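You operate a simulated robot arm through the tools that you are given. There is no shell and no other tool.

Carry out the task below with a simulated robot arm. There is one attempt and no reset: what you move stays moved.

## Task
Bolt the yellow cover on the grey pedestal, crosswise: red, green, blue, white.

The check looks at the end state, three seconds after you hand in, the way a careful person would. Anything else that was tipped, shoved, dropped, spilled or broken makes it a failure. A push-on lid holds only when it is set on centred and level and pressed home; a screw cap is set on level and turned clockwise until tight.

## Robot
A 7-joint arm with a two-finger parallel gripper, fixed in place. Base frame: the origin is at the foot of the arm, x ahead of it, y to its left, z up; the work surface is at about z = 0.9. Units: m, degrees, N and s.
With the tool pointing down near the work surface it reaches from about 0.24 to 0.68 m from the base axis. Its first joint turns from -66.0 to 66.0 degrees. Payload 2.4 kg.
The tool frame sits at the grasp point between the pads (the TCP): z along the fingers, y along the line on which they close. The tips reach 0.03 m beyond it. The gripper opens to 0.094 m. The fingers are 0.028 m wide and 0.01 m thick; the gripper's body (0.05 by 0.096 m) begins 0.055 m behind the TCP.
Orientation is that of the tool frame in the base frame, as a unit quaternion [x, y, z, w]. With the fingers straight down and closing along the base's y, the tool's x points along the base's -x, its y along +y and its z along -z.

## Interface
- The arm moves only by the tool drive_tool. Its argument "rows" is a list of rows, each a list of 7 numbers: the shift along the tool's x, y, z in m, then the turn, a rotation vector about the tool's x, y, z in rad, then the finger opening in m, from 0 to 0.094. In form: [[dx, dy, dz, wx, wy, wz, hand], ...]. A call has 1 to 20 rows; each row shifts and turns the commanded pose from where the row before left it, along the tool's axes as they then stand. Each row takes 0.2 s and may step no farther than 0.05 m and 8.6 degrees from the row before; otherwise, or with a gripper value out of range, the whole call is refused. Where a pose cannot be reached the arm comes as near as it can. A force on the tool above 40 N (or 10 N above the force at the start of the call, whichever is more), or a blocked arm, ends the call early, and 0.2 s more pass. Each finger travels about 0.153 m/s and halts on what it meets, pressing with about 28 N; the grip force reading is that of the motor and also rises with nothing between the fingers. The clock runs only during rows and for 0.2 s after the last one: add rows that do not move to give the fingers time. The reply holds the time, the measured pose of the TCP, the force on the tool along the base axes, the opening and the grip force, in the units named above and with some noise, with the torque about the TCP (base axes, N m) and any sound that the robot's microphone picked up.
- Cameras (640 x 400 px; columns grow to the right, rows downward): "scene" is fixed at [0.051, 0.4899, 1.4448]; the picture's right is [-0.59, -0.80, 0.00], its down [-0.46, 0.34, -0.82] and it looks along [0.66, -0.49, -0.57] (base axes); focal length 361 px, centre (320, 200). "wrist" rides on the gripper at [0.076, 0.014, -0.102] in the tool frame; the picture's right is [-0.18, 0.98, 0.00], its down [-0.75, -0.14, -0.64] and it looks along [-0.63, -0.12, 0.77] (tool axes); focal length 243 px, centre (320, 200). There is no depth. A picture from a camera that has moved, and an enlarged one, comes with that camera's place and axes in the base frame and with its lens.
- snapshot(camera): a new picture of that camera. It takes no simulated time.
- inspect(camera, box): a new picture of the part [left, top, right, bottom] of that camera's present view, enlarged. It takes no simulated time.
- finish_job(): hands the job in; it is judged then, once.

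Places have to be worked out from the pictures, the camera data and where the tool is seen. Open the gripper and draw the arm clear of the work before you hand the job in, unless the task says otherwise.

The tools are called after "Call:" as a command line: name --pt "numbers of a row" for each row, then --argument value for the rest, lists and objects as JSON in quotes. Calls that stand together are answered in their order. drive_tool: Moves the arm, as the interface text tells. Its arguments: {"type":"object","properties":{"rows":{"type":"array","items":{"type":"array","items":{"type":"number"}}}},"required":["rows"]} The other tools are called the same way: snapshot (camera) takes a picture; inspect (camera, box) takes an enlarged picture of a part of a camera's view; finish_job () hands the job in.

At the start:

```text
time: 0.0
tool_pos: [0.3085, 0.1015, 1.1996]
tcp_rot: [0.0, 1.0, 0.0, 0.0]
wrist_force: [-0.4, 0.3, -0.4]
torque: [-0.02, -0.02, -0.04]
width: 0.0942
grasp_force: 0.0
```

scene: 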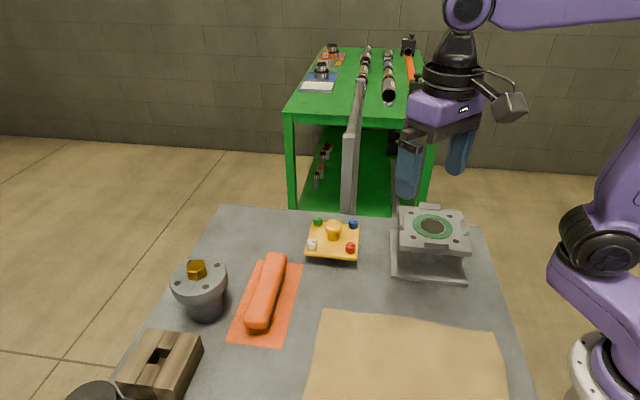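
wrist: 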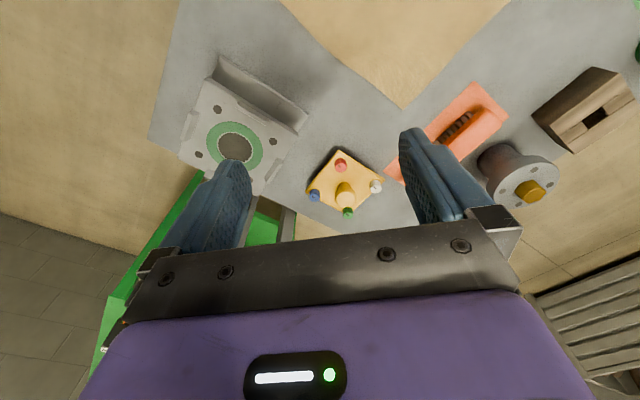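

I start by looking closer at the cover, the pedestal and the tools in both views.

Call:
inspect --camera "scene" --box '[280, 190, 400, 280]'

Call:
inspect --camera "scene" --box '[370, 190, 490, 290]'

Call:
inspect --camera "scene" --box '[60, 240, 320, 400]'

Call:
inspect --camera "wrist" --box '[160, 50, 400, 230]'

Call:
inspect --camera "wrist" --box '[380, 50, 640, 230]'

```text
4.44 times, centred on (340, 235) of scene
camera zoom: at [0.051, 0.4899, 1.4448], right [-0.59, -0.8, 0.0], down [-0.46, 0.34, -0.82], along [0.66, -0.49, -0.57], focal length 1605 px, centre (231, 44)
```

zoom: 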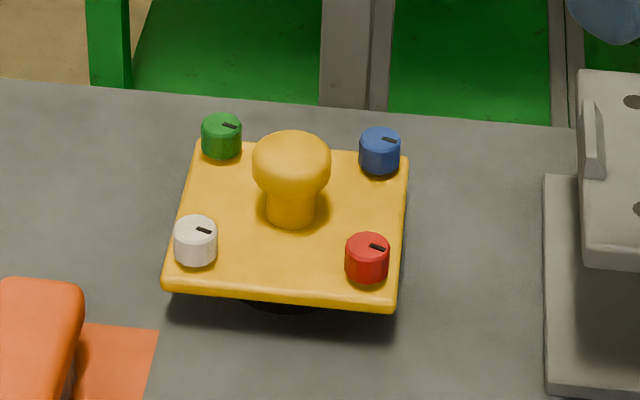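

```text
4.00 times, centred on (430, 240) of scene
camera zoom: at [0.051, 0.4899, 1.4448], right [-0.59, -0.8, 0.0], down [-0.46, 0.34, -0.82], along [0.66, -0.49, -0.57], focal length 1445 px, centre (-120, 40)
```

zoom: 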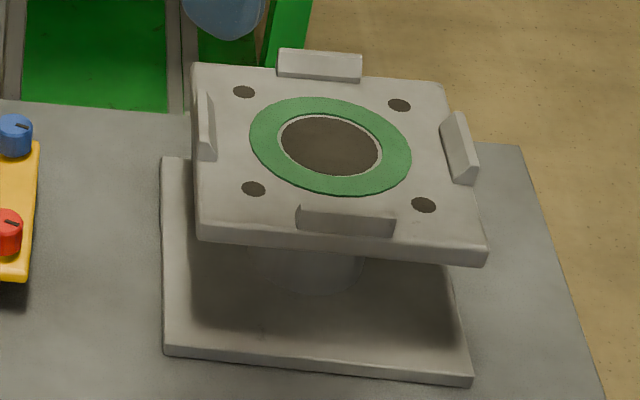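

```text
2.46 times, centred on (190, 320) of scene
camera zoom: at [0.051, 0.4899, 1.4448], right [-0.59, -0.8, 0.0], down [-0.46, 0.34, -0.82], along [0.66, -0.49, -0.57], focal length 889 px, centre (640, -95)
```

zoom: 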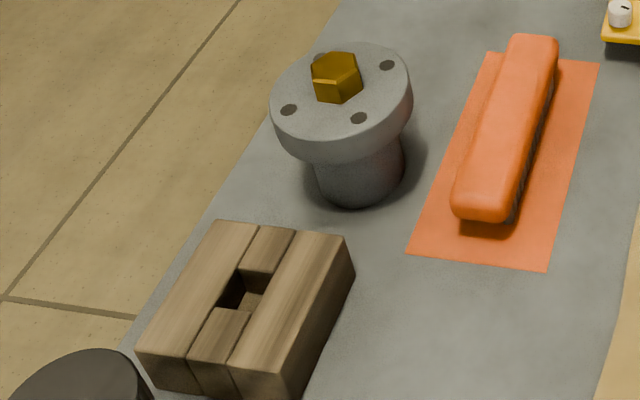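

```text
2.22 times, centred on (280, 140) of wrist
camera zoom: at [0.2321, 0.116, 1.3016], right [0.18, 0.98, 0.0], down [0.75, -0.14, 0.64], along [0.63, -0.12, -0.77], focal length 539 px, centre (409, 333)
```

zoom: 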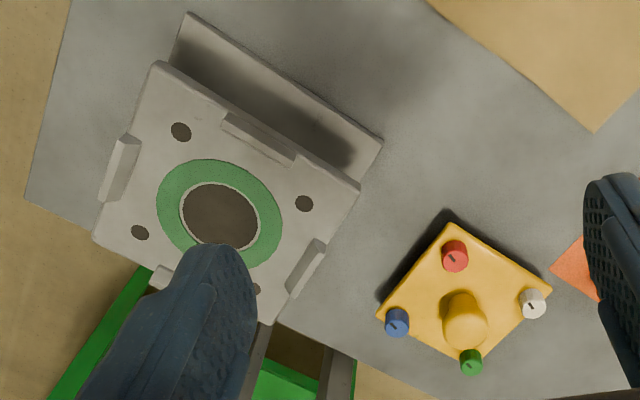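

```text
2.22 times, centred on (510, 140) of wrist
camera zoom: at [0.2321, 0.116, 1.3016], right [0.18, 0.98, 0.0], down [0.75, -0.14, 0.64], along [0.63, -0.12, -0.77], focal length 539 px, centre (-102, 333)
```

zoom: 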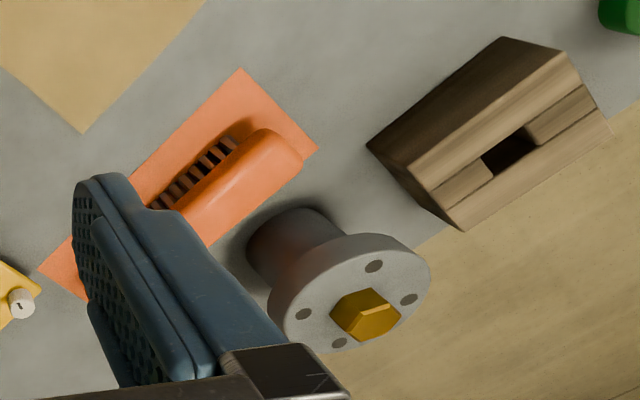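

From both views the cover's bolt heads lie at z≈0.94 around centre (0.515, 0.109), with the corners along base x and y. The pedestal's holes lie around (0.376, -0.034) at z≈0.983, with the same orientation. I move above the cover and turn 45° so the fingers go between the bolts.

Call:
drive_tool --pt "-0.0344 0.00125 0.02 0 0 0 0.094" --pt "-0.0344 0.00125 0.02 0 0 0 0.094" --pt "-0.0344 0.00125 0.02 0 0 0 0.094" --pt "-0.0344 0.00125 0.02 0 0 0 0.094" --pt "-0.0344 0.00125 0.02 0 0 0 0.094" --pt "-0.0344 0.00125 0.02 0 0 0 0.094" --pt "0 0 0 0 0 0.1309 0.094" --pt "0 0 0 0 0 0.1309 0.094" --pt "0 0 0 0 0 0.1309 0.094" --pt "0 0 0 0 0 0.1309 0.094" --pt "0 0 0 0 0 0.1309 0.094" --pt "0 0 0 0 0 0.1309 0.094" --pt "0 0 0 0 0 0 0.094"

Call:
snapshot --camera "wrist"

Call:
snapshot --camera "scene"

```text
time: 2.8
tool_pos: [0.5148, 0.1088, 1.0794]
tcp_rot: [0.384, 0.923, -0.001, 0.0]
wrist_force: [0.5, -0.5, 0.6]
torque: [-0.01, 0.0, 0.01]
width: 0.0942
grasp_force: 0.1
```

```text
taken
camera wrist: at [0.471, 0.1733, 1.1817], right [0.83, 0.56, 0.0], down [0.43, -0.63, 0.64], along [0.36, -0.53, -0.77], focal length 243 px, centre (320, 200)
```

wrist: 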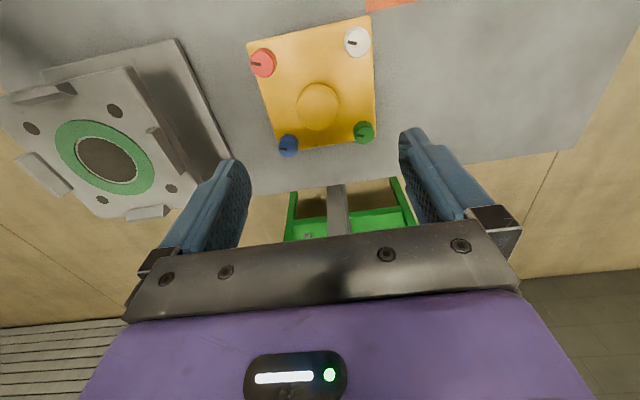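

```text
taken
```

scene: 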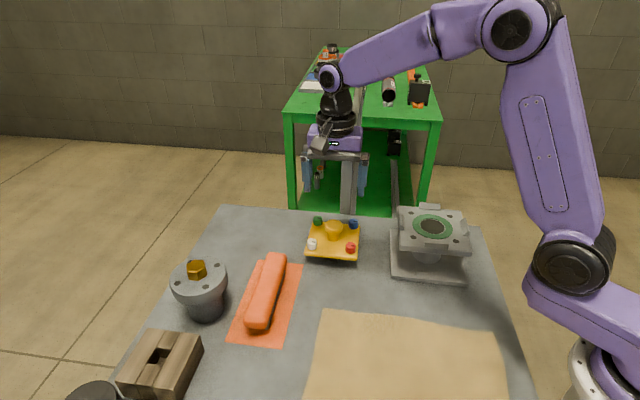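

Close-up of the cover from the wrist camera, to refine its centre, tilt and yaw.

Call:
inspect --camera "wrist" --box '[220, 0, 412, 170]'

Call:
inspect --camera "wrist" --box '[0, 20, 240, 230]'

Call:
inspect --camera "scene" --box '[295, 205, 375, 275]'

```text
2.35 times, centred on (316, 85) of wrist
camera zoom: at [0.471, 0.1733, 1.1817], right [0.83, 0.56, 0.0], down [0.43, -0.63, 0.64], along [0.36, -0.53, -0.77], focal length 571 px, centre (329, 471)
```

zoom: 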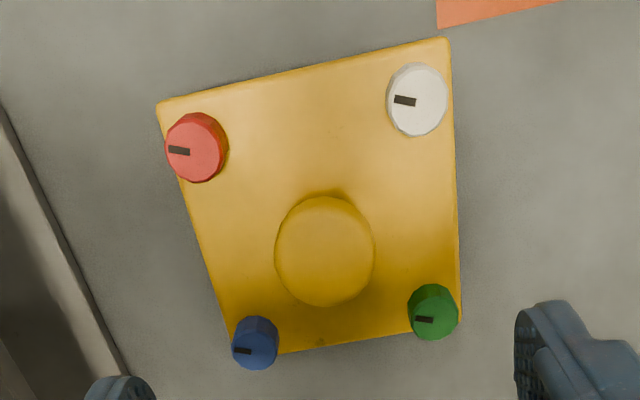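

```text
1.90 times, centred on (120, 125) of wrist
camera zoom: at [0.471, 0.1733, 1.1817], right [0.83, 0.56, 0.0], down [0.43, -0.63, 0.64], along [0.36, -0.53, -0.77], focal length 462 px, centre (701, 343)
```

zoom: 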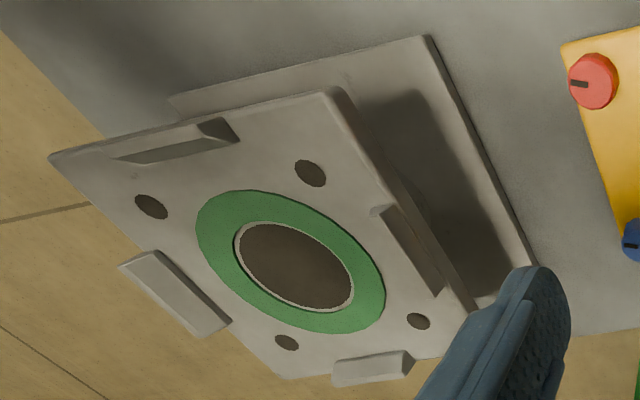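

```text
5.71 times, centred on (335, 240) of scene
camera zoom: at [0.051, 0.4899, 1.4448], right [-0.59, -0.8, 0.0], down [-0.46, 0.34, -0.82], along [0.66, -0.49, -0.57], focal length 2064 px, centre (234, -29)
```

zoom: 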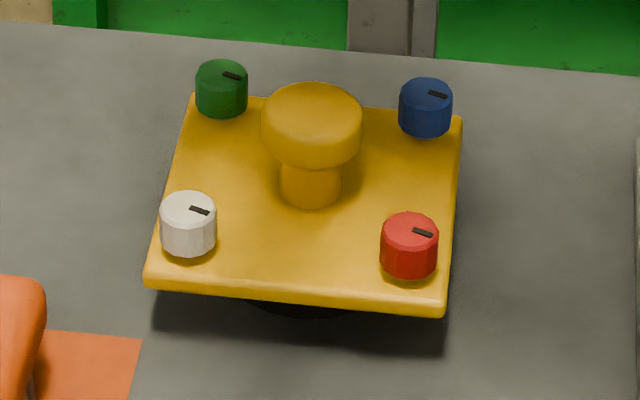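

The head tops are at z≈0.951, the plate top at ≈0.935 and the knob cap at ≈0.958–0.968, with the cover centred near (0.514, 0.109). I go down to TCP z≈0.976 with the fingers open and check before closing.

Call:
drive_tool --pt "0 0 0.03 0 0 0 0.094" --pt "0 0 0.03 0 0 0 0.094" --pt "0 0 0.025 0 0 0 0.094" --pt "0 0 0.018 0 0 0 0.094" --pt "0 0 0 0 0 0 0.094"

Call:
inspect --camera "scene" --box '[275, 165, 395, 275]'

Call:
snapshot --camera "wrist"

```text
time: 4.0
tool_pos: [0.5151, 0.109, 0.9767]
tcp_rot: [0.382, 0.924, 0.0, 0.001]
wrist_force: [-0.2, 0.9, 0.1]
torque: [0.0, 0.03, 0.0]
width: 0.0942
grasp_force: 0.1
```

```text
3.64 times, centred on (335, 220) of scene
camera zoom: at [0.051, 0.4899, 1.4448], right [-0.59, -0.8, 0.0], down [-0.46, 0.34, -0.82], along [0.66, -0.49, -0.57], focal length 1313 px, centre (266, 127)
```

zoom: 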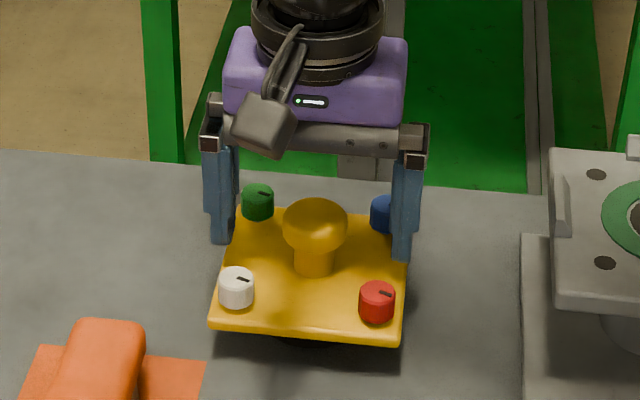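

```text
taken
camera wrist: at [0.4715, 0.1735, 1.0784], right [0.82, 0.57, 0.0], down [0.43, -0.63, 0.64], along [0.36, -0.53, -0.77], focal length 243 px, centre (320, 200)
```

wrist: 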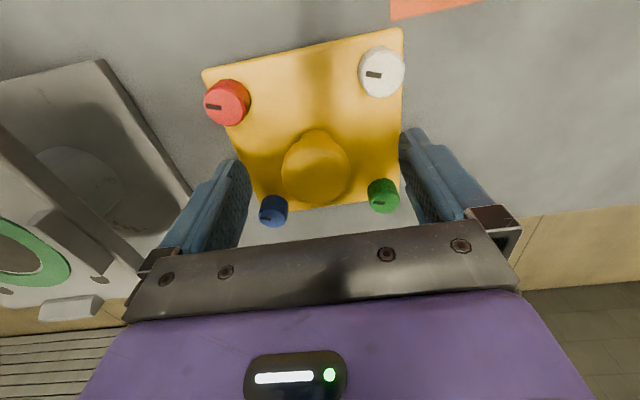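

The fingers straddle the knob evenly, clear of the bolts. The knob top looks to be at z≈0.963, so I go down 8 mm more and close.

Call:
drive_tool --pt "0 0 0.008 0 0 0 0.094" --pt "0 0 0 0 0 0 0.094" --pt "0 0 0 0 0 0 0.06" --pt "0 0 0 0 0 0 0.045" --pt "0 0 0 0 0 0 0.03" --pt "0 0 0 0 0 0 0.03" --pt "0 0 0 0 0 0 0.03"

Call:
inspect --camera "scene" --box '[275, 165, 395, 275]'

Call:
snapshot --camera "wrist"

```text
time: 5.6
tool_pos: [0.5139, 0.1093, 0.9671]
tcp_rot: [0.383, 0.924, -0.001, -0.001]
wrist_force: [-9.2, -6.6, 4.3]
torque: [0.11, 0.32, 0.13]
width: 0.0382
grasp_force: 28.2
```

```text
3.64 times, centred on (335, 220) of scene
camera zoom: at [0.0507, 0.4897, 1.4449], right [-0.59, -0.8, 0.0], down [-0.46, 0.34, -0.82], along [0.66, -0.49, -0.57], focal length 1313 px, centre (266, 127)
```

zoom: 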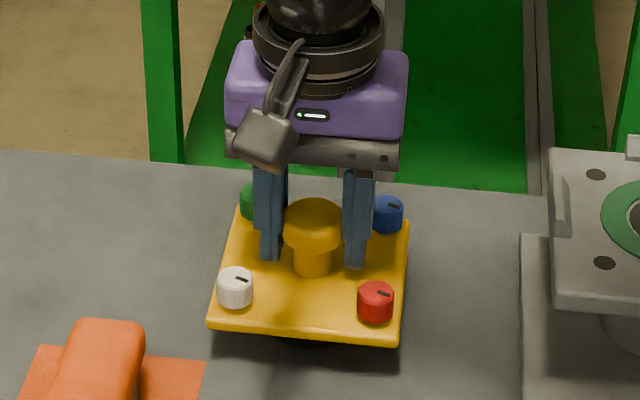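

```text
taken
camera wrist: at [0.4704, 0.1729, 1.0702], right [0.82, 0.57, 0.0], down [0.44, -0.63, 0.64], along [0.36, -0.53, -0.77], focal length 243 px, centre (320, 200)
```

wrist: 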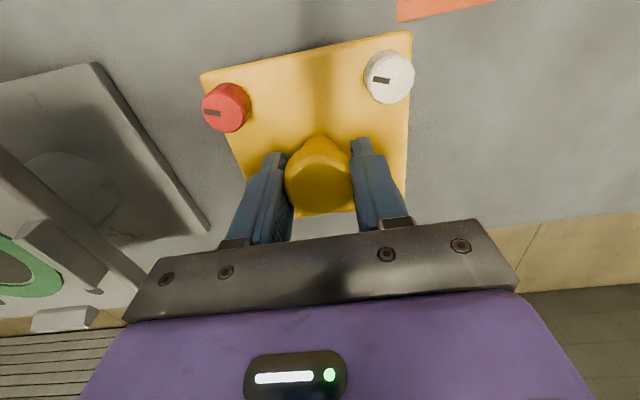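

The knob is held (width 38 mm, 28 N). I lift slowly and check for swing and level.

Call:
drive_tool --pt "0 0 -0.005 0 0 0 0.03" --pt "0 0 -0.01 0 0 0 0.03" --pt "0 0 -0.02 0 0 0 0.03" --pt "0 0 -0.03 0 0 0 0.03" --pt "0 0 -0.03 0 0 0 0.03" --pt "0 0 -0.02 0 0 0 0.03" --pt "0 0 0 0 0 0 0.03"

Call:
inspect --camera "scene" --box '[265, 125, 405, 255]'

Call:
snapshot --camera "wrist"

```text
time: 7.2
tool_pos: [0.5147, 0.1087, 1.0837]
tcp_rot: [0.381, 0.924, 0.0, 0.0]
wrist_force: [0.3, 0.3, -0.5]
torque: [-0.01, 0.0, 0.0]
width: 0.0299
grasp_force: 0.2
```

```text
3.08 times, centred on (335, 190) of scene
camera zoom: at [0.051, 0.4899, 1.4448], right [-0.59, -0.8, 0.0], down [-0.46, 0.34, -0.82], along [0.66, -0.49, -0.57], focal length 1111 px, centre (274, 231)
```

zoom: 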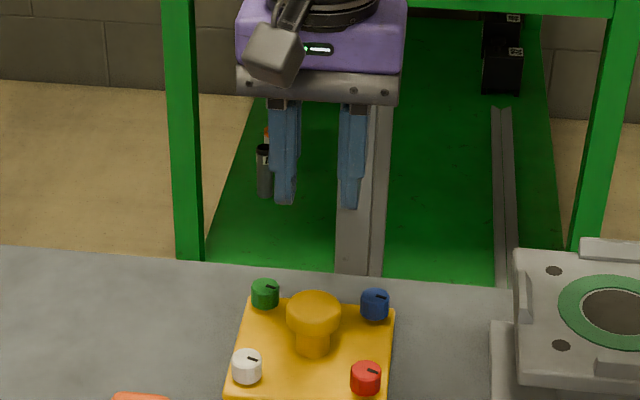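

```text
taken
camera wrist: at [0.471, 0.1729, 1.1864], right [0.82, 0.57, 0.0], down [0.43, -0.63, 0.64], along [0.36, -0.53, -0.77], focal length 243 px, centre (320, 200)
```

wrist: 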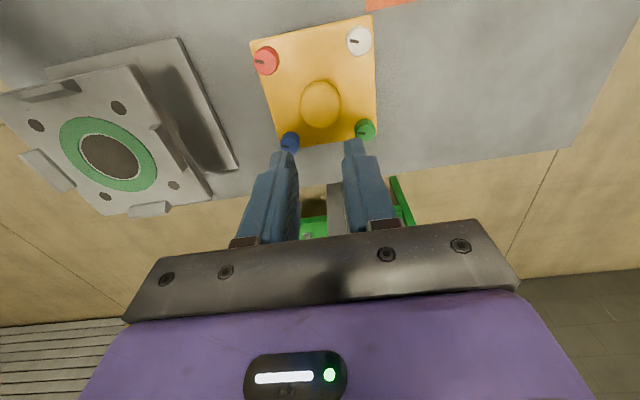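

The gripper came up empty: the cap slipped out, and the cover stayed on the table, shifted only about 1–2 mm. I take a closer look at the knob shape and the finger profile before trying again lower.

Call:
inspect --camera "scene" --box '[315, 210, 355, 250]'

Call:
inspect --camera "scene" --box '[310, 135, 360, 195]'

Call:
inspect --camera "wrist" --box '[220, 0, 420, 250]'

```text
10.00 times, centred on (335, 230) of scene
camera zoom: at [0.051, 0.4899, 1.4448], right [-0.59, -0.8, 0.0], down [-0.46, 0.34, -0.82], along [0.66, -0.49, -0.57], focal length 3612 px, centre (170, -100)
```

zoom: 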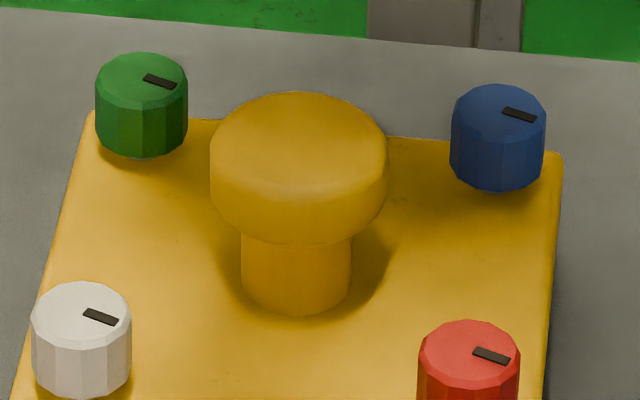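

```text
6.67 times, centred on (335, 165) of scene
camera zoom: at [0.051, 0.4899, 1.4448], right [-0.59, -0.8, 0.0], down [-0.46, 0.34, -0.82], along [0.66, -0.49, -0.57], focal length 2408 px, centre (220, 433)
```

zoom: 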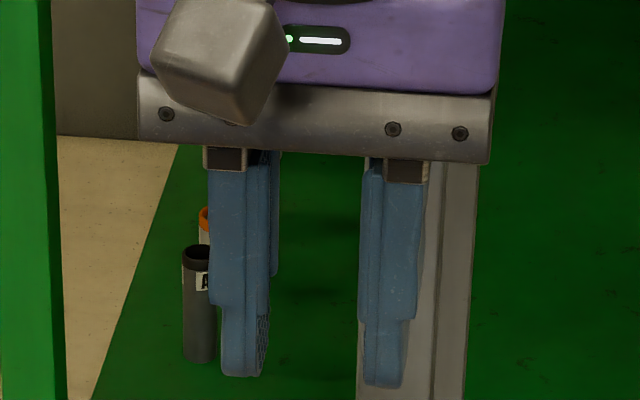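

```text
1.60 times, centred on (320, 125) of wrist
camera zoom: at [0.471, 0.1729, 1.1864], right [0.82, 0.57, 0.0], down [0.43, -0.63, 0.64], along [0.36, -0.53, -0.77], focal length 388 px, centre (320, 320)
```

zoom: 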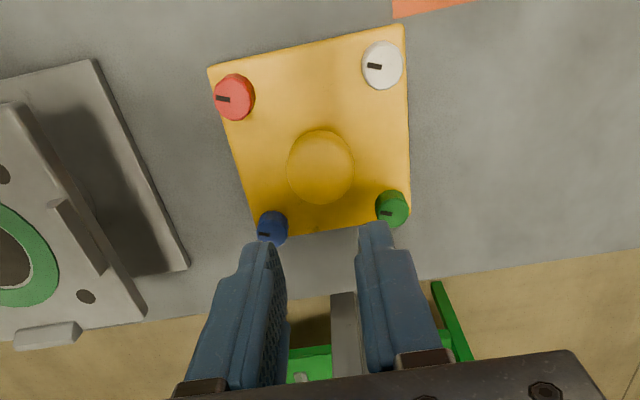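

The knob cap is a short cylinder about 12 mm tall and 38 mm across on a thinner stem. I go down again, a few mm lower, close fully and lift in tiny steps while reading the force.

Call:
drive_tool --pt "0 0 0 0 0 0 0.07" --pt "0 0 0.03 0 0 0 0.07" --pt "0 0 0.03 0 0 0 0.07" --pt "0 0 0.03 0 0 0 0.07" --pt "0 0 0.02 0 0 0 0.07" --pt "0 0 0.01 0 0 0 0.07" --pt "0 0 0 0 0 0 0.07"

```text
time: 8.8
tool_pos: [0.5149, 0.1086, 0.9637]
tcp_rot: [0.382, 0.924, 0.0, 0.001]
wrist_force: [-2.8, 0.7, 16.4]
torque: [-0.36, 0.58, -0.13]
width: 0.0705
grasp_force: 0.2
```

The tip touched the plate (16 N), so the plate top is at z≈0.934 and the cap at ≈0.957–0.969. I raise 3 mm, close fully, then lift only 4 mm to read the load.

Call:
drive_tool --pt "0 0 -0.003 0 0 0 0.07" --pt "0 0 0 0 0 0 0.07" --pt "0 0 0 0 0 0 0.05" --pt "0 0 0 0 0 0 0.0" --pt "0 0 0 0 0 0 0.0" --pt "0 0 0 0 0 0 0.0" --pt "0 0 0 0 0 0 0.0"

Call:
inspect --camera "scene" --box '[295, 195, 375, 265]'

Call:
snapshot --camera "wrist"

```text
time: 10.4
tool_pos: [0.5155, 0.1081, 0.9659]
tcp_rot: [0.382, 0.924, 0.0, 0.0]
wrist_force: [2.7, 3.6, 0.6]
torque: [0.03, -0.26, 0.12]
width: 0.038
grasp_force: 28.1
```

```text
5.71 times, centred on (335, 230) of scene
camera zoom: at [0.0512, 0.49, 1.4447], right [-0.59, -0.8, 0.0], down [-0.46, 0.34, -0.82], along [0.66, -0.49, -0.57], focal length 2064 px, centre (234, 29)
```

zoom: 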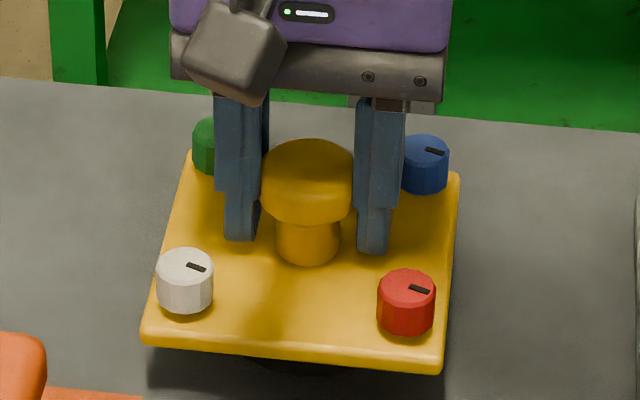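

```text
taken
camera wrist: at [0.4709, 0.1732, 1.0685], right [0.82, 0.57, 0.0], down [0.43, -0.63, 0.64], along [0.36, -0.53, -0.77], focal length 243 px, centre (320, 200)
```

wrist: 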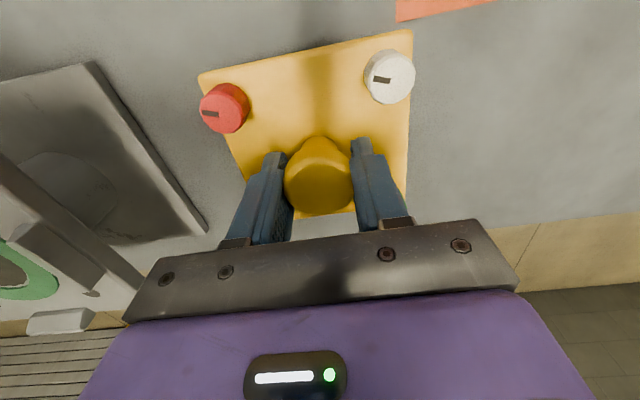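

Held again at 28 N. I lift in 2 mm steps and look at the force.

Call:
drive_tool --pt "0 0 -0.002 0 0 0 0.0" --pt "0 0 -0.002 0 0 0 0.0" --pt "0 0 0 0 0 0 0.0"

Call:
inspect --camera "scene" --box '[295, 195, 375, 265]'

```text
time: 11.2
tool_pos: [0.5161, 0.1089, 0.9688]
tcp_rot: [0.382, 0.924, -0.002, -0.001]
wrist_force: [-0.3, 0.9, -10.2]
torque: [-0.02, -0.03, 0.01]
width: 0.0381
grasp_force: 28.3
```

```text
5.71 times, centred on (335, 230) of scene
camera zoom: at [0.0512, 0.4899, 1.4448], right [-0.59, -0.8, 0.0], down [-0.46, 0.34, -0.82], along [0.66, -0.49, -0.57], focal length 2064 px, centre (234, 29)
```

zoom: 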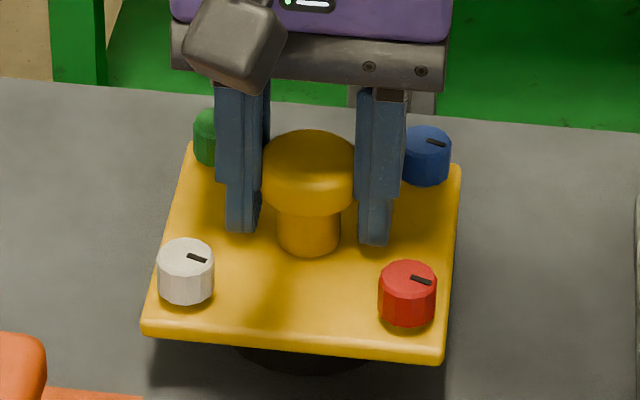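

The cover is off the table: 10 N (about 1 kg), balanced, grip steady. I lift gently to z≈1.09.

Call:
drive_tool --pt "0 0 -0.004 0 0 0 0.0" --pt "0 0 -0.006 0 0 0 0.0" --pt "0 0 -0.008 0 0 0 0.0" --pt "0 0 -0.01 0 0 0 0.0" --pt "0 0 -0.012 0 0 0 0.0" --pt "0 0 -0.012 0 0 0 0.0" --pt "0 0 -0.012 0 0 0 0.0" --pt "0 0 -0.012 0 0 0 0.0" --pt "0 0 -0.012 0 0 0 0.0" --pt "0 0 -0.012 0 0 0 0.0" --pt "0 0 -0.01 0 0 0 0.0" --pt "0 0 -0.008 0 0 0 0.0" --pt "0 0 -0.004 0 0 0 0.0" --pt "0 0 0 0 0 0 0.0"

Call:
snapshot --camera "scene"

Call:
inspect --camera "scene" --box '[275, 130, 395, 240]'

Call:
snapshot --camera "wrist"

```text
time: 14.2
tool_pos: [0.5161, 0.1081, 1.0923]
tcp_rot: [0.383, 0.924, -0.001, 0.0]
wrist_force: [0.0, 0.3, -9.6]
torque: [-0.06, 0.0, -0.01]
width: 0.0379
grasp_force: 28.4
```

```text
taken
```

scene: 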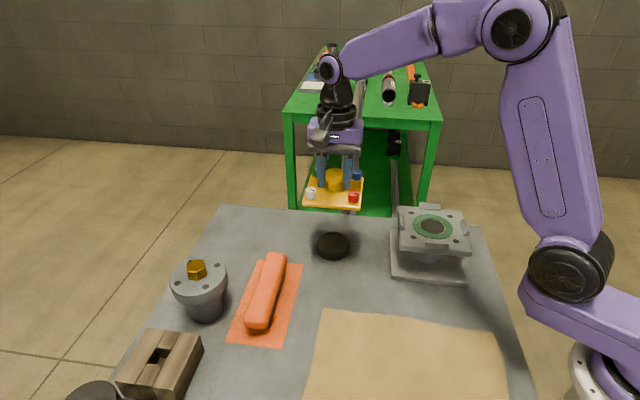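

```text
3.64 times, centred on (335, 185) of scene
camera zoom: at [0.0512, 0.4899, 1.4448], right [-0.59, -0.8, 0.0], down [-0.46, 0.34, -0.82], along [0.66, -0.49, -0.57], focal length 1313 px, centre (266, 254)
```

zoom: 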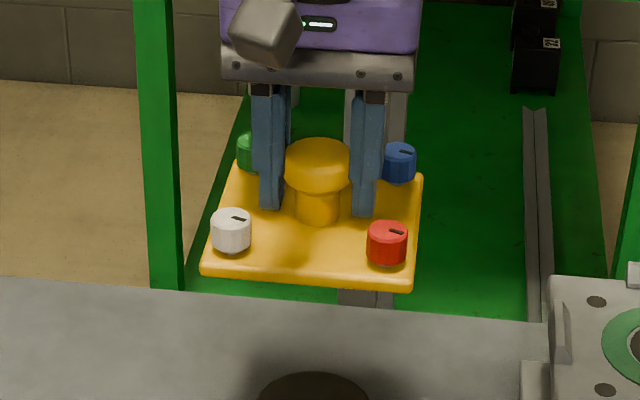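

```text
taken
camera wrist: at [0.4706, 0.1732, 1.1947], right [0.82, 0.57, 0.0], down [0.43, -0.63, 0.64], along [0.36, -0.53, -0.77], focal length 243 px, centre (320, 200)
```

wrist: 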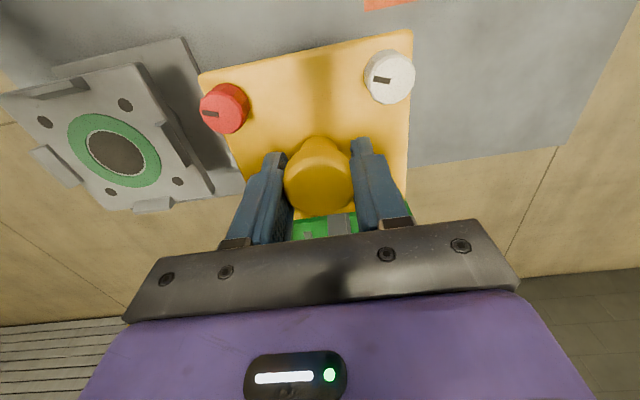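

The cover is level in the grip, and its black stand puck stayed on the table. I zoom in on the held cover and the pedestal to measure the offset between them with the same camera.

Call:
inspect --camera "scene" --box '[300, 160, 370, 215]'

Call:
inspect --camera "scene" --box '[390, 195, 475, 260]'

Call:
inspect --camera "wrist" --box '[0, 20, 230, 220]'

Call:
inspect --camera "wrist" --box '[180, 10, 440, 230]'

```text
7.27 times, centred on (335, 188) of scene
camera zoom: at [0.0512, 0.4899, 1.4448], right [-0.59, -0.8, 0.0], down [-0.46, 0.34, -0.82], along [0.66, -0.49, -0.57], focal length 2627 px, centre (211, 291)
```

zoom: 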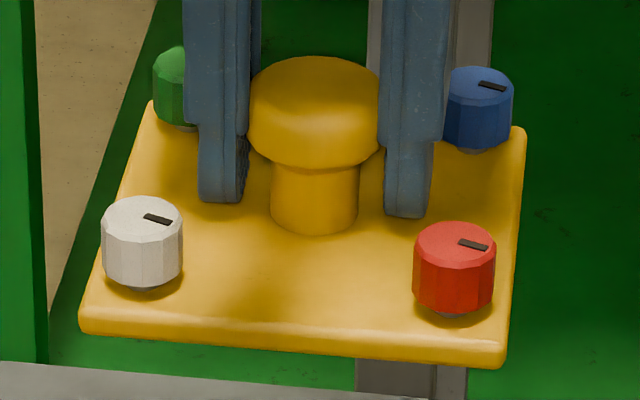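

```text
6.15 times, centred on (432, 228) of scene
camera zoom: at [0.0512, 0.4899, 1.4448], right [-0.59, -0.8, 0.0], down [-0.46, 0.34, -0.82], along [0.66, -0.49, -0.57], focal length 2223 px, centre (-372, 31)
```

zoom: 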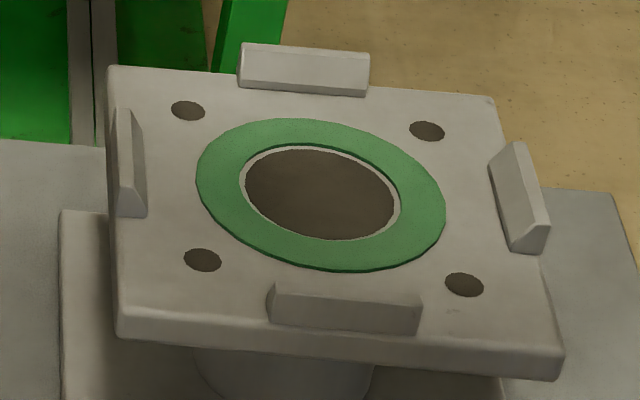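

```text
2.00 times, centred on (115, 120) of wrist
camera zoom: at [0.4706, 0.1732, 1.1947], right [0.82, 0.57, 0.0], down [0.43, -0.63, 0.64], along [0.36, -0.53, -0.77], focal length 485 px, centre (730, 360)
```

zoom: 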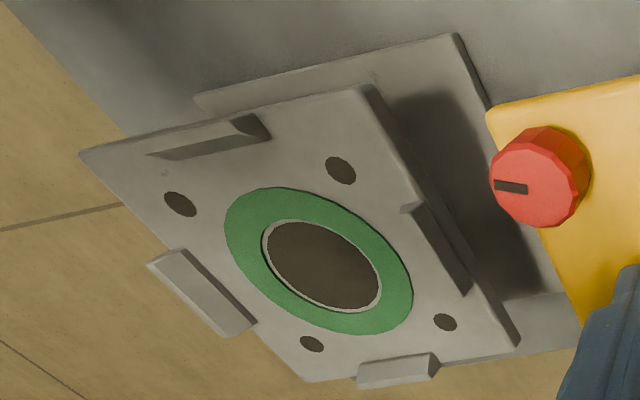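

```text
1.82 times, centred on (310, 120) of wrist
camera zoom: at [0.4706, 0.1732, 1.1947], right [0.82, 0.57, 0.0], down [0.43, -0.63, 0.64], along [0.36, -0.53, -0.77], focal length 441 px, centre (338, 346)
```

zoom: 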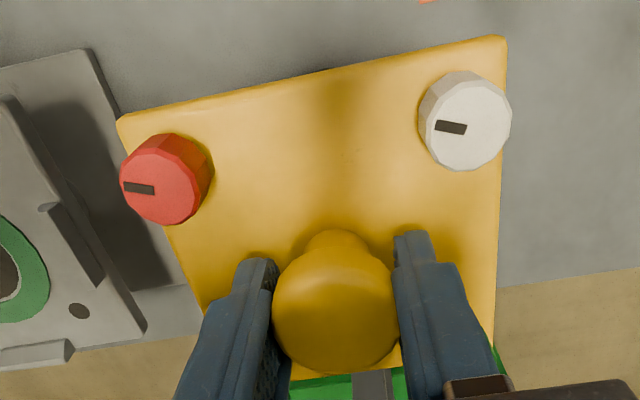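

Both cameras agree: the held cover's centre is ≈(0.5125, 0.112) with no yaw error, and the pedestal centre is ≈(0.376, -0.0335) at z≈0.983–0.987. The cover is already at the right yaw, so I carry it at this height by (-0.1365, -0.1455).

Call:
drive_tool --pt "-0.0003 -0.007 0 0 0 0 0.0" --pt "-0.0005 -0.014 0 0 0 0 0.0" --pt "-0.0006 -0.018 0 0 0 0 0.0" --pt "-0.0006 -0.02 0 0 0 0 0.0" --pt "-0.0006 -0.02 0 0 0 0 0.0" --pt "-0.0006 -0.02 0 0 0 0 0.0" --pt "-0.0006 -0.02 0 0 0 0 0.0" --pt "-0.0006 -0.02 0 0 0 0 0.0" --pt "-0.0006 -0.02 0 0 0 0 0.0" --pt "-0.0006 -0.018 0 0 0 0 0.0" --pt "-0.0005 -0.014 0 0 0 0 0.0" --pt "-0.0004 -0.0084 0 0 0 0 0.0" --pt "0 0 0 0 0 0 0.0" --pt "0 0 0 0 0 0 0.0"

Call:
inspect --camera "scene" --box '[375, 150, 495, 280]'

Call:
snapshot --camera "wrist"

```text
time: 17.2
tool_pos: [0.3791, -0.0367, 1.0919]
tcp_rot: [0.382, 0.924, 0.0, 0.0]
wrist_force: [0.1, 0.8, -10.9]
torque: [-0.02, -0.01, 0.01]
width: 0.0381
grasp_force: 27.6
```

```text
3.08 times, centred on (435, 215) of scene
camera zoom: at [0.0512, 0.4899, 1.4448], right [-0.59, -0.8, 0.0], down [-0.46, 0.34, -0.82], along [0.66, -0.49, -0.57], focal length 1111 px, centre (-34, 154)
```

zoom: 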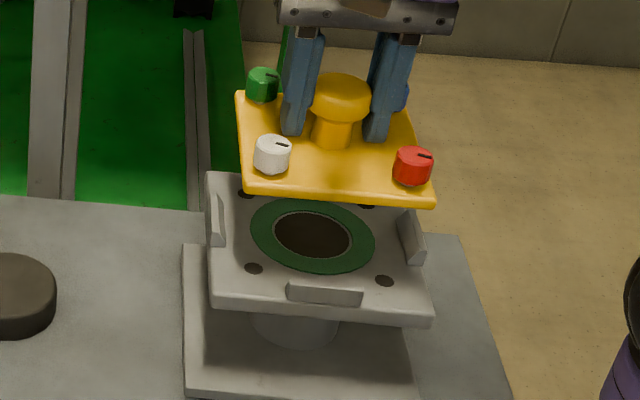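

```text
taken
camera wrist: at [0.3346, 0.0273, 1.1947], right [0.82, 0.57, 0.0], down [0.43, -0.63, 0.64], along [0.36, -0.53, -0.77], focal length 243 px, centre (320, 200)
```

wrist: 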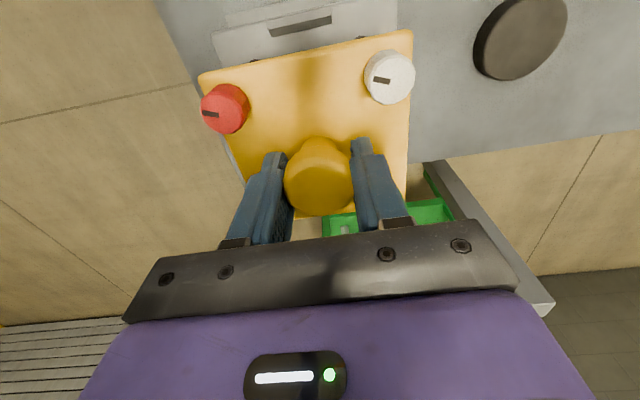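

The cover is above the pedestal. I lower it 35 mm and compare it with the tabs at close range.

Call:
drive_tool --pt "0 0 0.005 0 0 0 0.0" --pt "0 0 0.008 0 0 0 0.0" --pt "0 0 0.009 0 0 0 0.0" --pt "0 0 0.008 0 0 0 0.0" --pt "0 0 0.005 0 0 0 0.0" --pt "0 0 0 0 0 0 0.0"

Call:
inspect --camera "scene" --box '[385, 180, 485, 265]'

Call:
inspect --camera "wrist" --box '[170, 0, 440, 230]'

```text
time: 18.6
tool_pos: [0.3793, -0.0363, 1.0569]
tcp_rot: [0.382, 0.924, 0.0, 0.0]
wrist_force: [0.0, 0.6, -10.2]
torque: [0.01, -0.04, -0.01]
width: 0.0379
grasp_force: 28.3
```

```text
4.71 times, centred on (435, 222) of scene
camera zoom: at [0.0512, 0.4899, 1.4448], right [-0.59, -0.8, 0.0], down [-0.46, 0.34, -0.82], along [0.66, -0.49, -0.57], focal length 1700 px, centre (-221, 94)
```

zoom: 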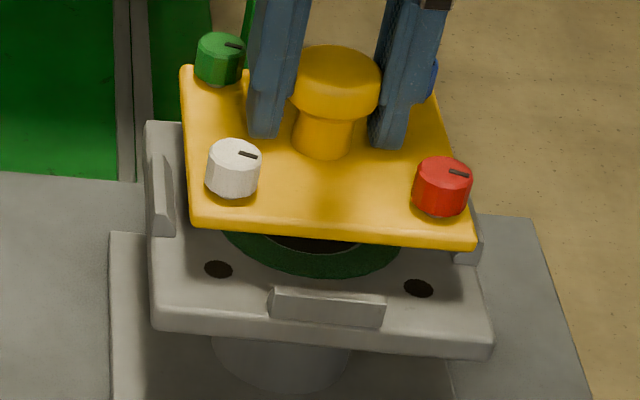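

```text
1.74 times, centred on (305, 115) of wrist
camera zoom: at [0.3344, 0.0274, 1.1592], right [0.82, 0.57, 0.0], down [0.43, -0.63, 0.64], along [0.36, -0.53, -0.77], focal length 422 px, centre (346, 348)
```

zoom: 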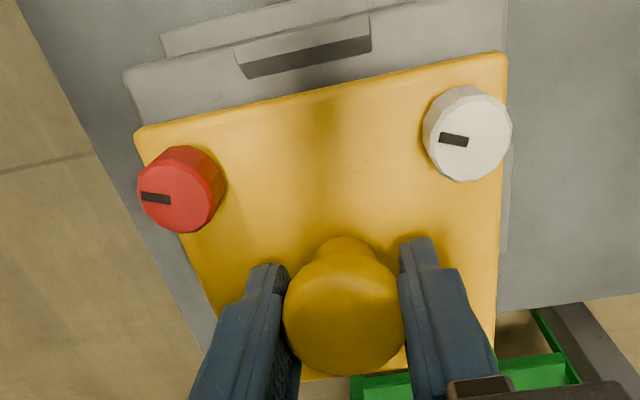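

By my projection the cover is about 2 mm too far to image-left. I zoom in more to pin this down before moving.

Call:
inspect --camera "scene" --box '[415, 195, 495, 260]'

Call:
inspect --camera "scene" --box '[405, 180, 460, 245]'

Call:
inspect --camera "wrist" --box '[180, 0, 420, 130]'

```text
6.15 times, centred on (455, 228) of scene
camera zoom: at [0.0512, 0.4899, 1.4448], right [-0.59, -0.8, 0.0], down [-0.46, 0.34, -0.82], along [0.66, -0.49, -0.57], focal length 2223 px, centre (-511, 31)
```

zoom: 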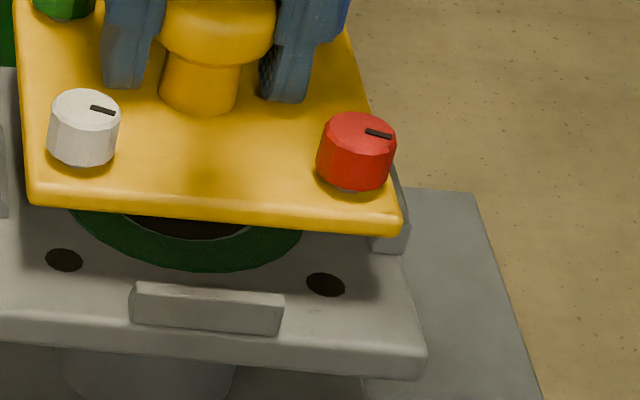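

```text
6.15 times, centred on (432, 212) of scene
camera zoom: at [0.0512, 0.4899, 1.4448], right [-0.59, -0.8, 0.0], down [-0.46, 0.34, -0.82], along [0.66, -0.49, -0.57], focal length 2223 px, centre (-372, 123)
```

zoom: 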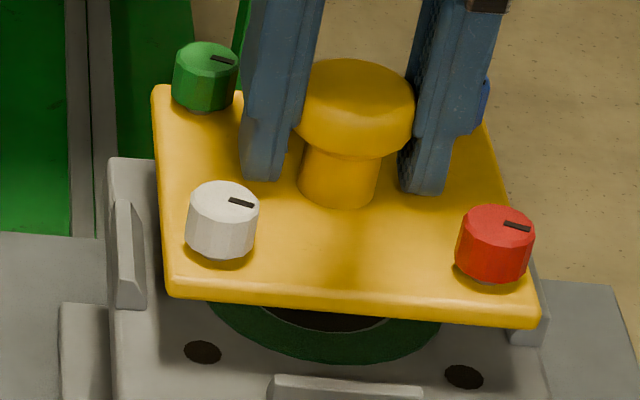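

```text
2.67 times, centred on (300, 65) of wrist
camera zoom: at [0.3344, 0.0274, 1.1592], right [0.82, 0.57, 0.0], down [0.43, -0.63, 0.64], along [0.36, -0.53, -0.77], focal length 647 px, centre (373, 560)
```

zoom: 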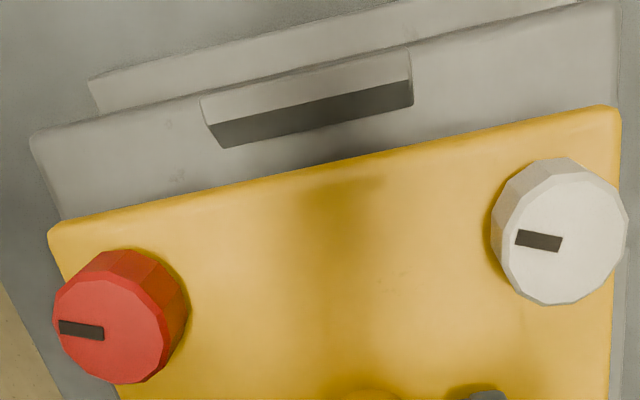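

Both views say the cover should shift about 2 mm along tool -y and 1 mm along +x. I apply that, lower 15 mm more to just above the tabs, and look again.

Call:
drive_tool --pt "0.001 -0.002 0 0 0 0 0.0" --pt "0 0 0.004 0 0 0 0.0" --pt "0 0 0.005 0 0 0 0.0" --pt "0 0 0.004 0 0 0 0.0" --pt "0 0 0.002 0 0 0 0.0" --pt "0 0 0 0 0 0 0.0"

Call:
inspect --camera "scene" --box '[385, 190, 485, 270]'

Call:
inspect --camera "wrist" --box '[180, 0, 440, 200]'

```text
time: 20.0
tool_pos: [0.3765, -0.0379, 1.0423]
tcp_rot: [0.382, 0.924, -0.001, 0.0]
wrist_force: [-0.4, 0.4, -9.0]
torque: [-0.04, -0.04, -0.03]
width: 0.0381
grasp_force: 28.1
```

```text
5.00 times, centred on (435, 230) of scene
camera zoom: at [0.0512, 0.4899, 1.4448], right [-0.59, -0.8, 0.0], down [-0.46, 0.34, -0.82], along [0.66, -0.49, -0.57], focal length 1806 px, centre (-255, 50)
```

zoom: 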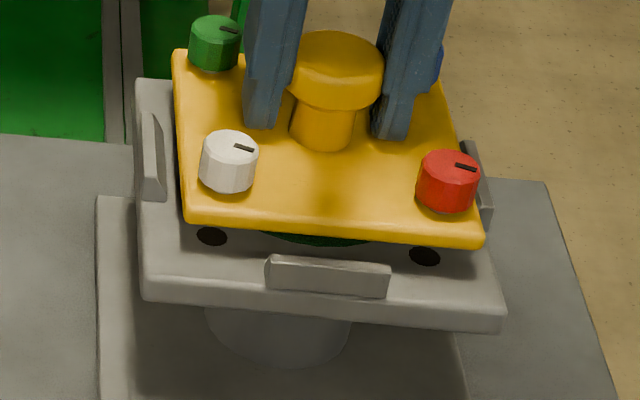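

```text
2.00 times, centred on (310, 100) of wrist
camera zoom: at [0.3321, 0.0263, 1.1446], right [0.82, 0.57, 0.0], down [0.43, -0.63, 0.64], along [0.36, -0.53, -0.77], focal length 485 px, centre (340, 400)
```

zoom: 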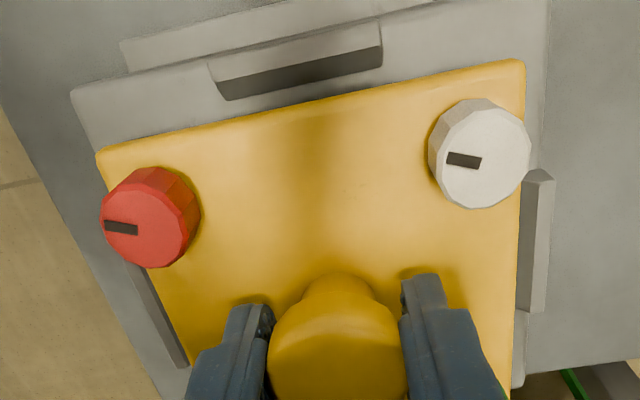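

White, red and green now project onto their holes within about 0.5 mm. I lower in small steps and watch for the force changing from -10 N.

Call:
drive_tool --pt "0 0 0.002 0 0 0 0.0" --pt "0 0 0.002 0 0 0 0.0" --pt "0 0 0.002 0 0 0 0.0" --pt "0 0 0.002 0 0 0 0.0" --pt "0 0 0.001 0 0 0 0.0" --pt "0 0 0 0 0 0 0.0"

Call:
inspect --camera "scene" --box '[385, 190, 485, 270]'

Call:
inspect --camera "wrist" --box '[180, 0, 440, 200]'

```text
time: 21.4
tool_pos: [0.3771, -0.0378, 1.0331]
tcp_rot: [0.383, 0.924, 0.001, 0.0]
wrist_force: [0.7, 0.4, -9.5]
torque: [-0.03, 0.0, 0.0]
width: 0.0379
grasp_force: 28.1
```

```text
5.00 times, centred on (435, 230) of scene
camera zoom: at [0.0512, 0.4899, 1.4448], right [-0.59, -0.8, 0.0], down [-0.46, 0.34, -0.82], along [0.66, -0.49, -0.57], focal length 1806 px, centre (-255, 50)
```

zoom: 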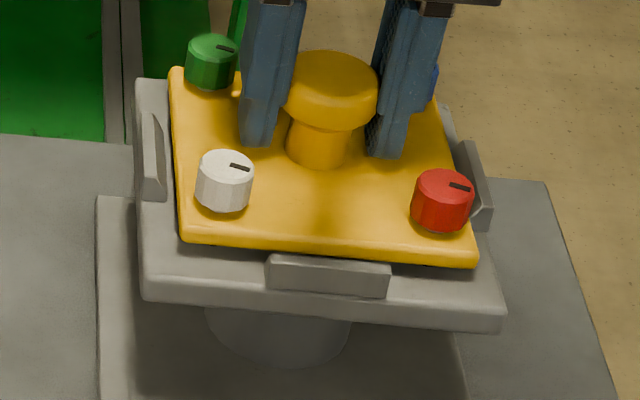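

```text
2.00 times, centred on (310, 100) of wrist
camera zoom: at [0.3322, 0.0264, 1.1354], right [0.82, 0.57, 0.0], down [0.43, -0.63, 0.64], along [0.36, -0.53, -0.77], focal length 485 px, centre (340, 400)
```

zoom: 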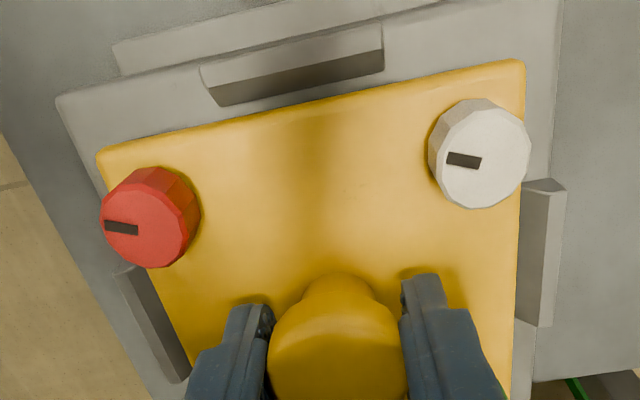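

The cover is entering between the tabs cleanly, with no contact yet. I continue in 1.5 mm steps.

Call:
drive_tool --pt "0 0 0.0015 0 0 0 0.0" --pt "0 0 0.0015 0 0 0 0.0" --pt "0 0 0.0015 0 0 0 0.0" --pt "0 0 0.001 0 0 0 0.0" --pt "0 0 0 0 0 0 0.0"

Call:
inspect --camera "scene" --box '[385, 190, 485, 270]'

```text
time: 22.6
tool_pos: [0.3765, -0.0374, 1.0283]
tcp_rot: [0.383, 0.924, -0.001, 0.001]
wrist_force: [-9.0, 0.6, 25.1]
torque: [0.13, 0.33, 0.01]
width: 0.038
grasp_force: 28.3
```

```text
5.00 times, centred on (435, 230) of scene
camera zoom: at [0.0505, 0.4899, 1.4448], right [-0.59, -0.8, 0.0], down [-0.46, 0.34, -0.82], along [0.66, -0.49, -0.57], focal length 1806 px, centre (-255, 50)
```

zoom: 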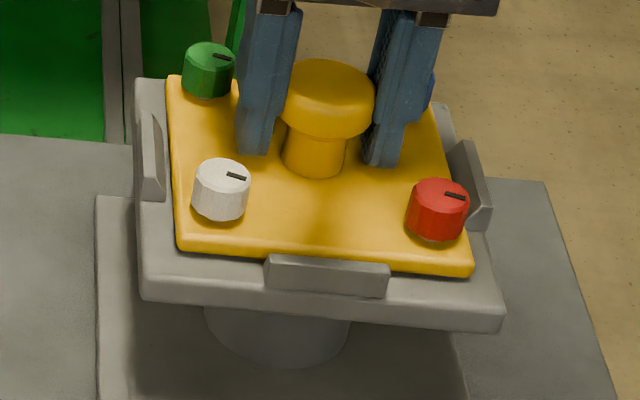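

There is contact: 25 N upward at TCP z≈1.028, close to the expected seat. I zoom in on the edges to see whether the cover is flat on the gasket between all the tabs.

Call:
inspect --camera "scene" --box '[405, 220, 485, 265]'

Call:
inspect --camera "wrist" --box '[180, 0, 420, 200]'

```text
8.00 times, centred on (445, 242) of scene
camera zoom: at [0.0505, 0.4899, 1.4448], right [-0.59, -0.8, 0.0], down [-0.46, 0.34, -0.82], along [0.66, -0.49, -0.57], focal length 2890 px, centre (-680, -140)
```

zoom: 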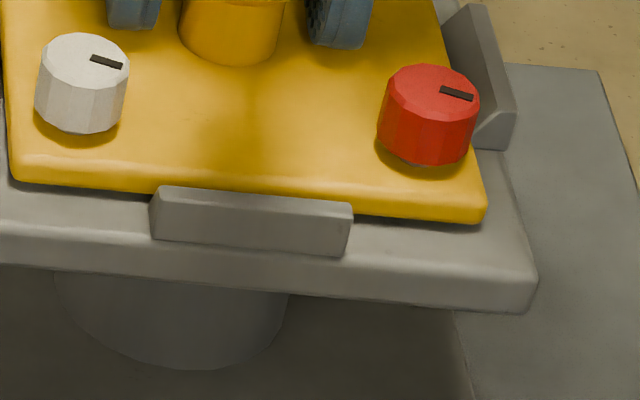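

```text
2.00 times, centred on (300, 100) of wrist
camera zoom: at [0.332, 0.0268, 1.131], right [0.82, 0.57, 0.0], down [0.43, -0.63, 0.64], along [0.36, -0.53, -0.77], focal length 485 px, centre (360, 400)
```

zoom: 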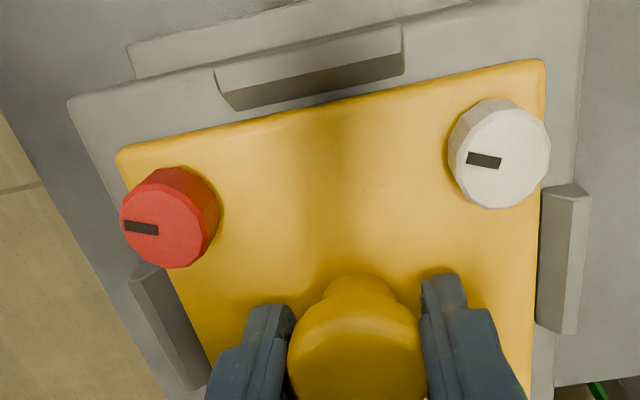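

The plate seems biased slightly toward the rear and right tabs: there is lateral force on the tool and a wider gap at the left and front. I ease up 1.5 mm, shift 1 mm toward the open sides and lower again.

Call:
drive_tool --pt "0 0 -0.002 0 0 0 0.0" --pt "0.001 -0.001 0 0 0 0 0.0" --pt "0 0 0 0 0 0 0.0"

Call:
drive_tool --pt "0 0 0.001 0 0 0 0.0" --pt "0 0 0.0005 0 0 0 0.0" --pt "0 0 0 0 0 0 0.0"

Call:
inspect --camera "wrist" --box '[180, 0, 420, 200]'

Call:
inspect --camera "scene" --box '[400, 195, 480, 265]'

```text
time: 23.4
tool_pos: [0.3748, -0.0378, 1.0284]
tcp_rot: [0.382, 0.924, 0.0, 0.0]
wrist_force: [0.6, 1.4, -10.4]
torque: [0.11, -0.11, 0.05]
width: 0.0378
grasp_force: 28.6
```

```text
time: 24.2
tool_pos: [0.3752, -0.0373, 1.0282]
tcp_rot: [0.383, 0.924, -0.001, 0.0]
wrist_force: [-4.6, 1.7, 16.9]
torque: [0.08, 0.46, 0.0]
width: 0.038
grasp_force: 27.9
```

```text
2.00 times, centred on (300, 100) of wrist
camera zoom: at [0.3308, 0.0266, 1.131], right [0.82, 0.57, 0.0], down [0.43, -0.63, 0.64], along [0.36, -0.53, -0.77], focal length 485 px, centre (360, 400)
```

zoom: 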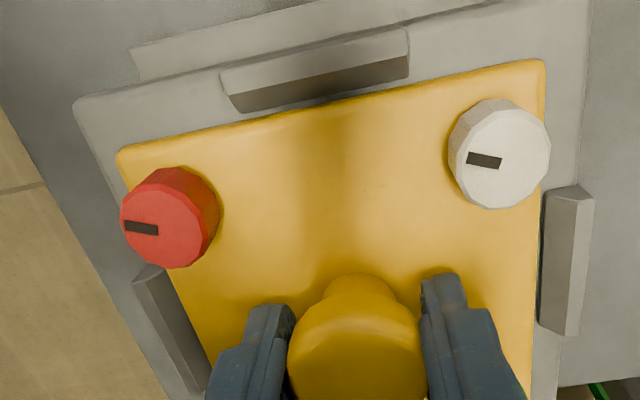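

```text
5.71 times, centred on (440, 230) of scene
camera zoom: at [0.0507, 0.4899, 1.4448], right [-0.59, -0.8, 0.0], down [-0.46, 0.34, -0.82], along [0.66, -0.49, -0.57], focal length 2064 px, centre (-366, 29)
```

zoom: 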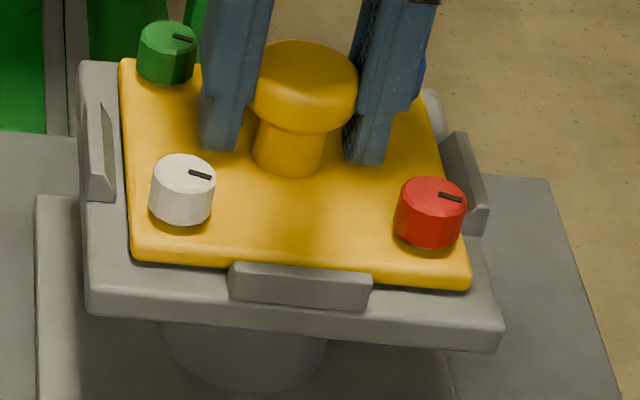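

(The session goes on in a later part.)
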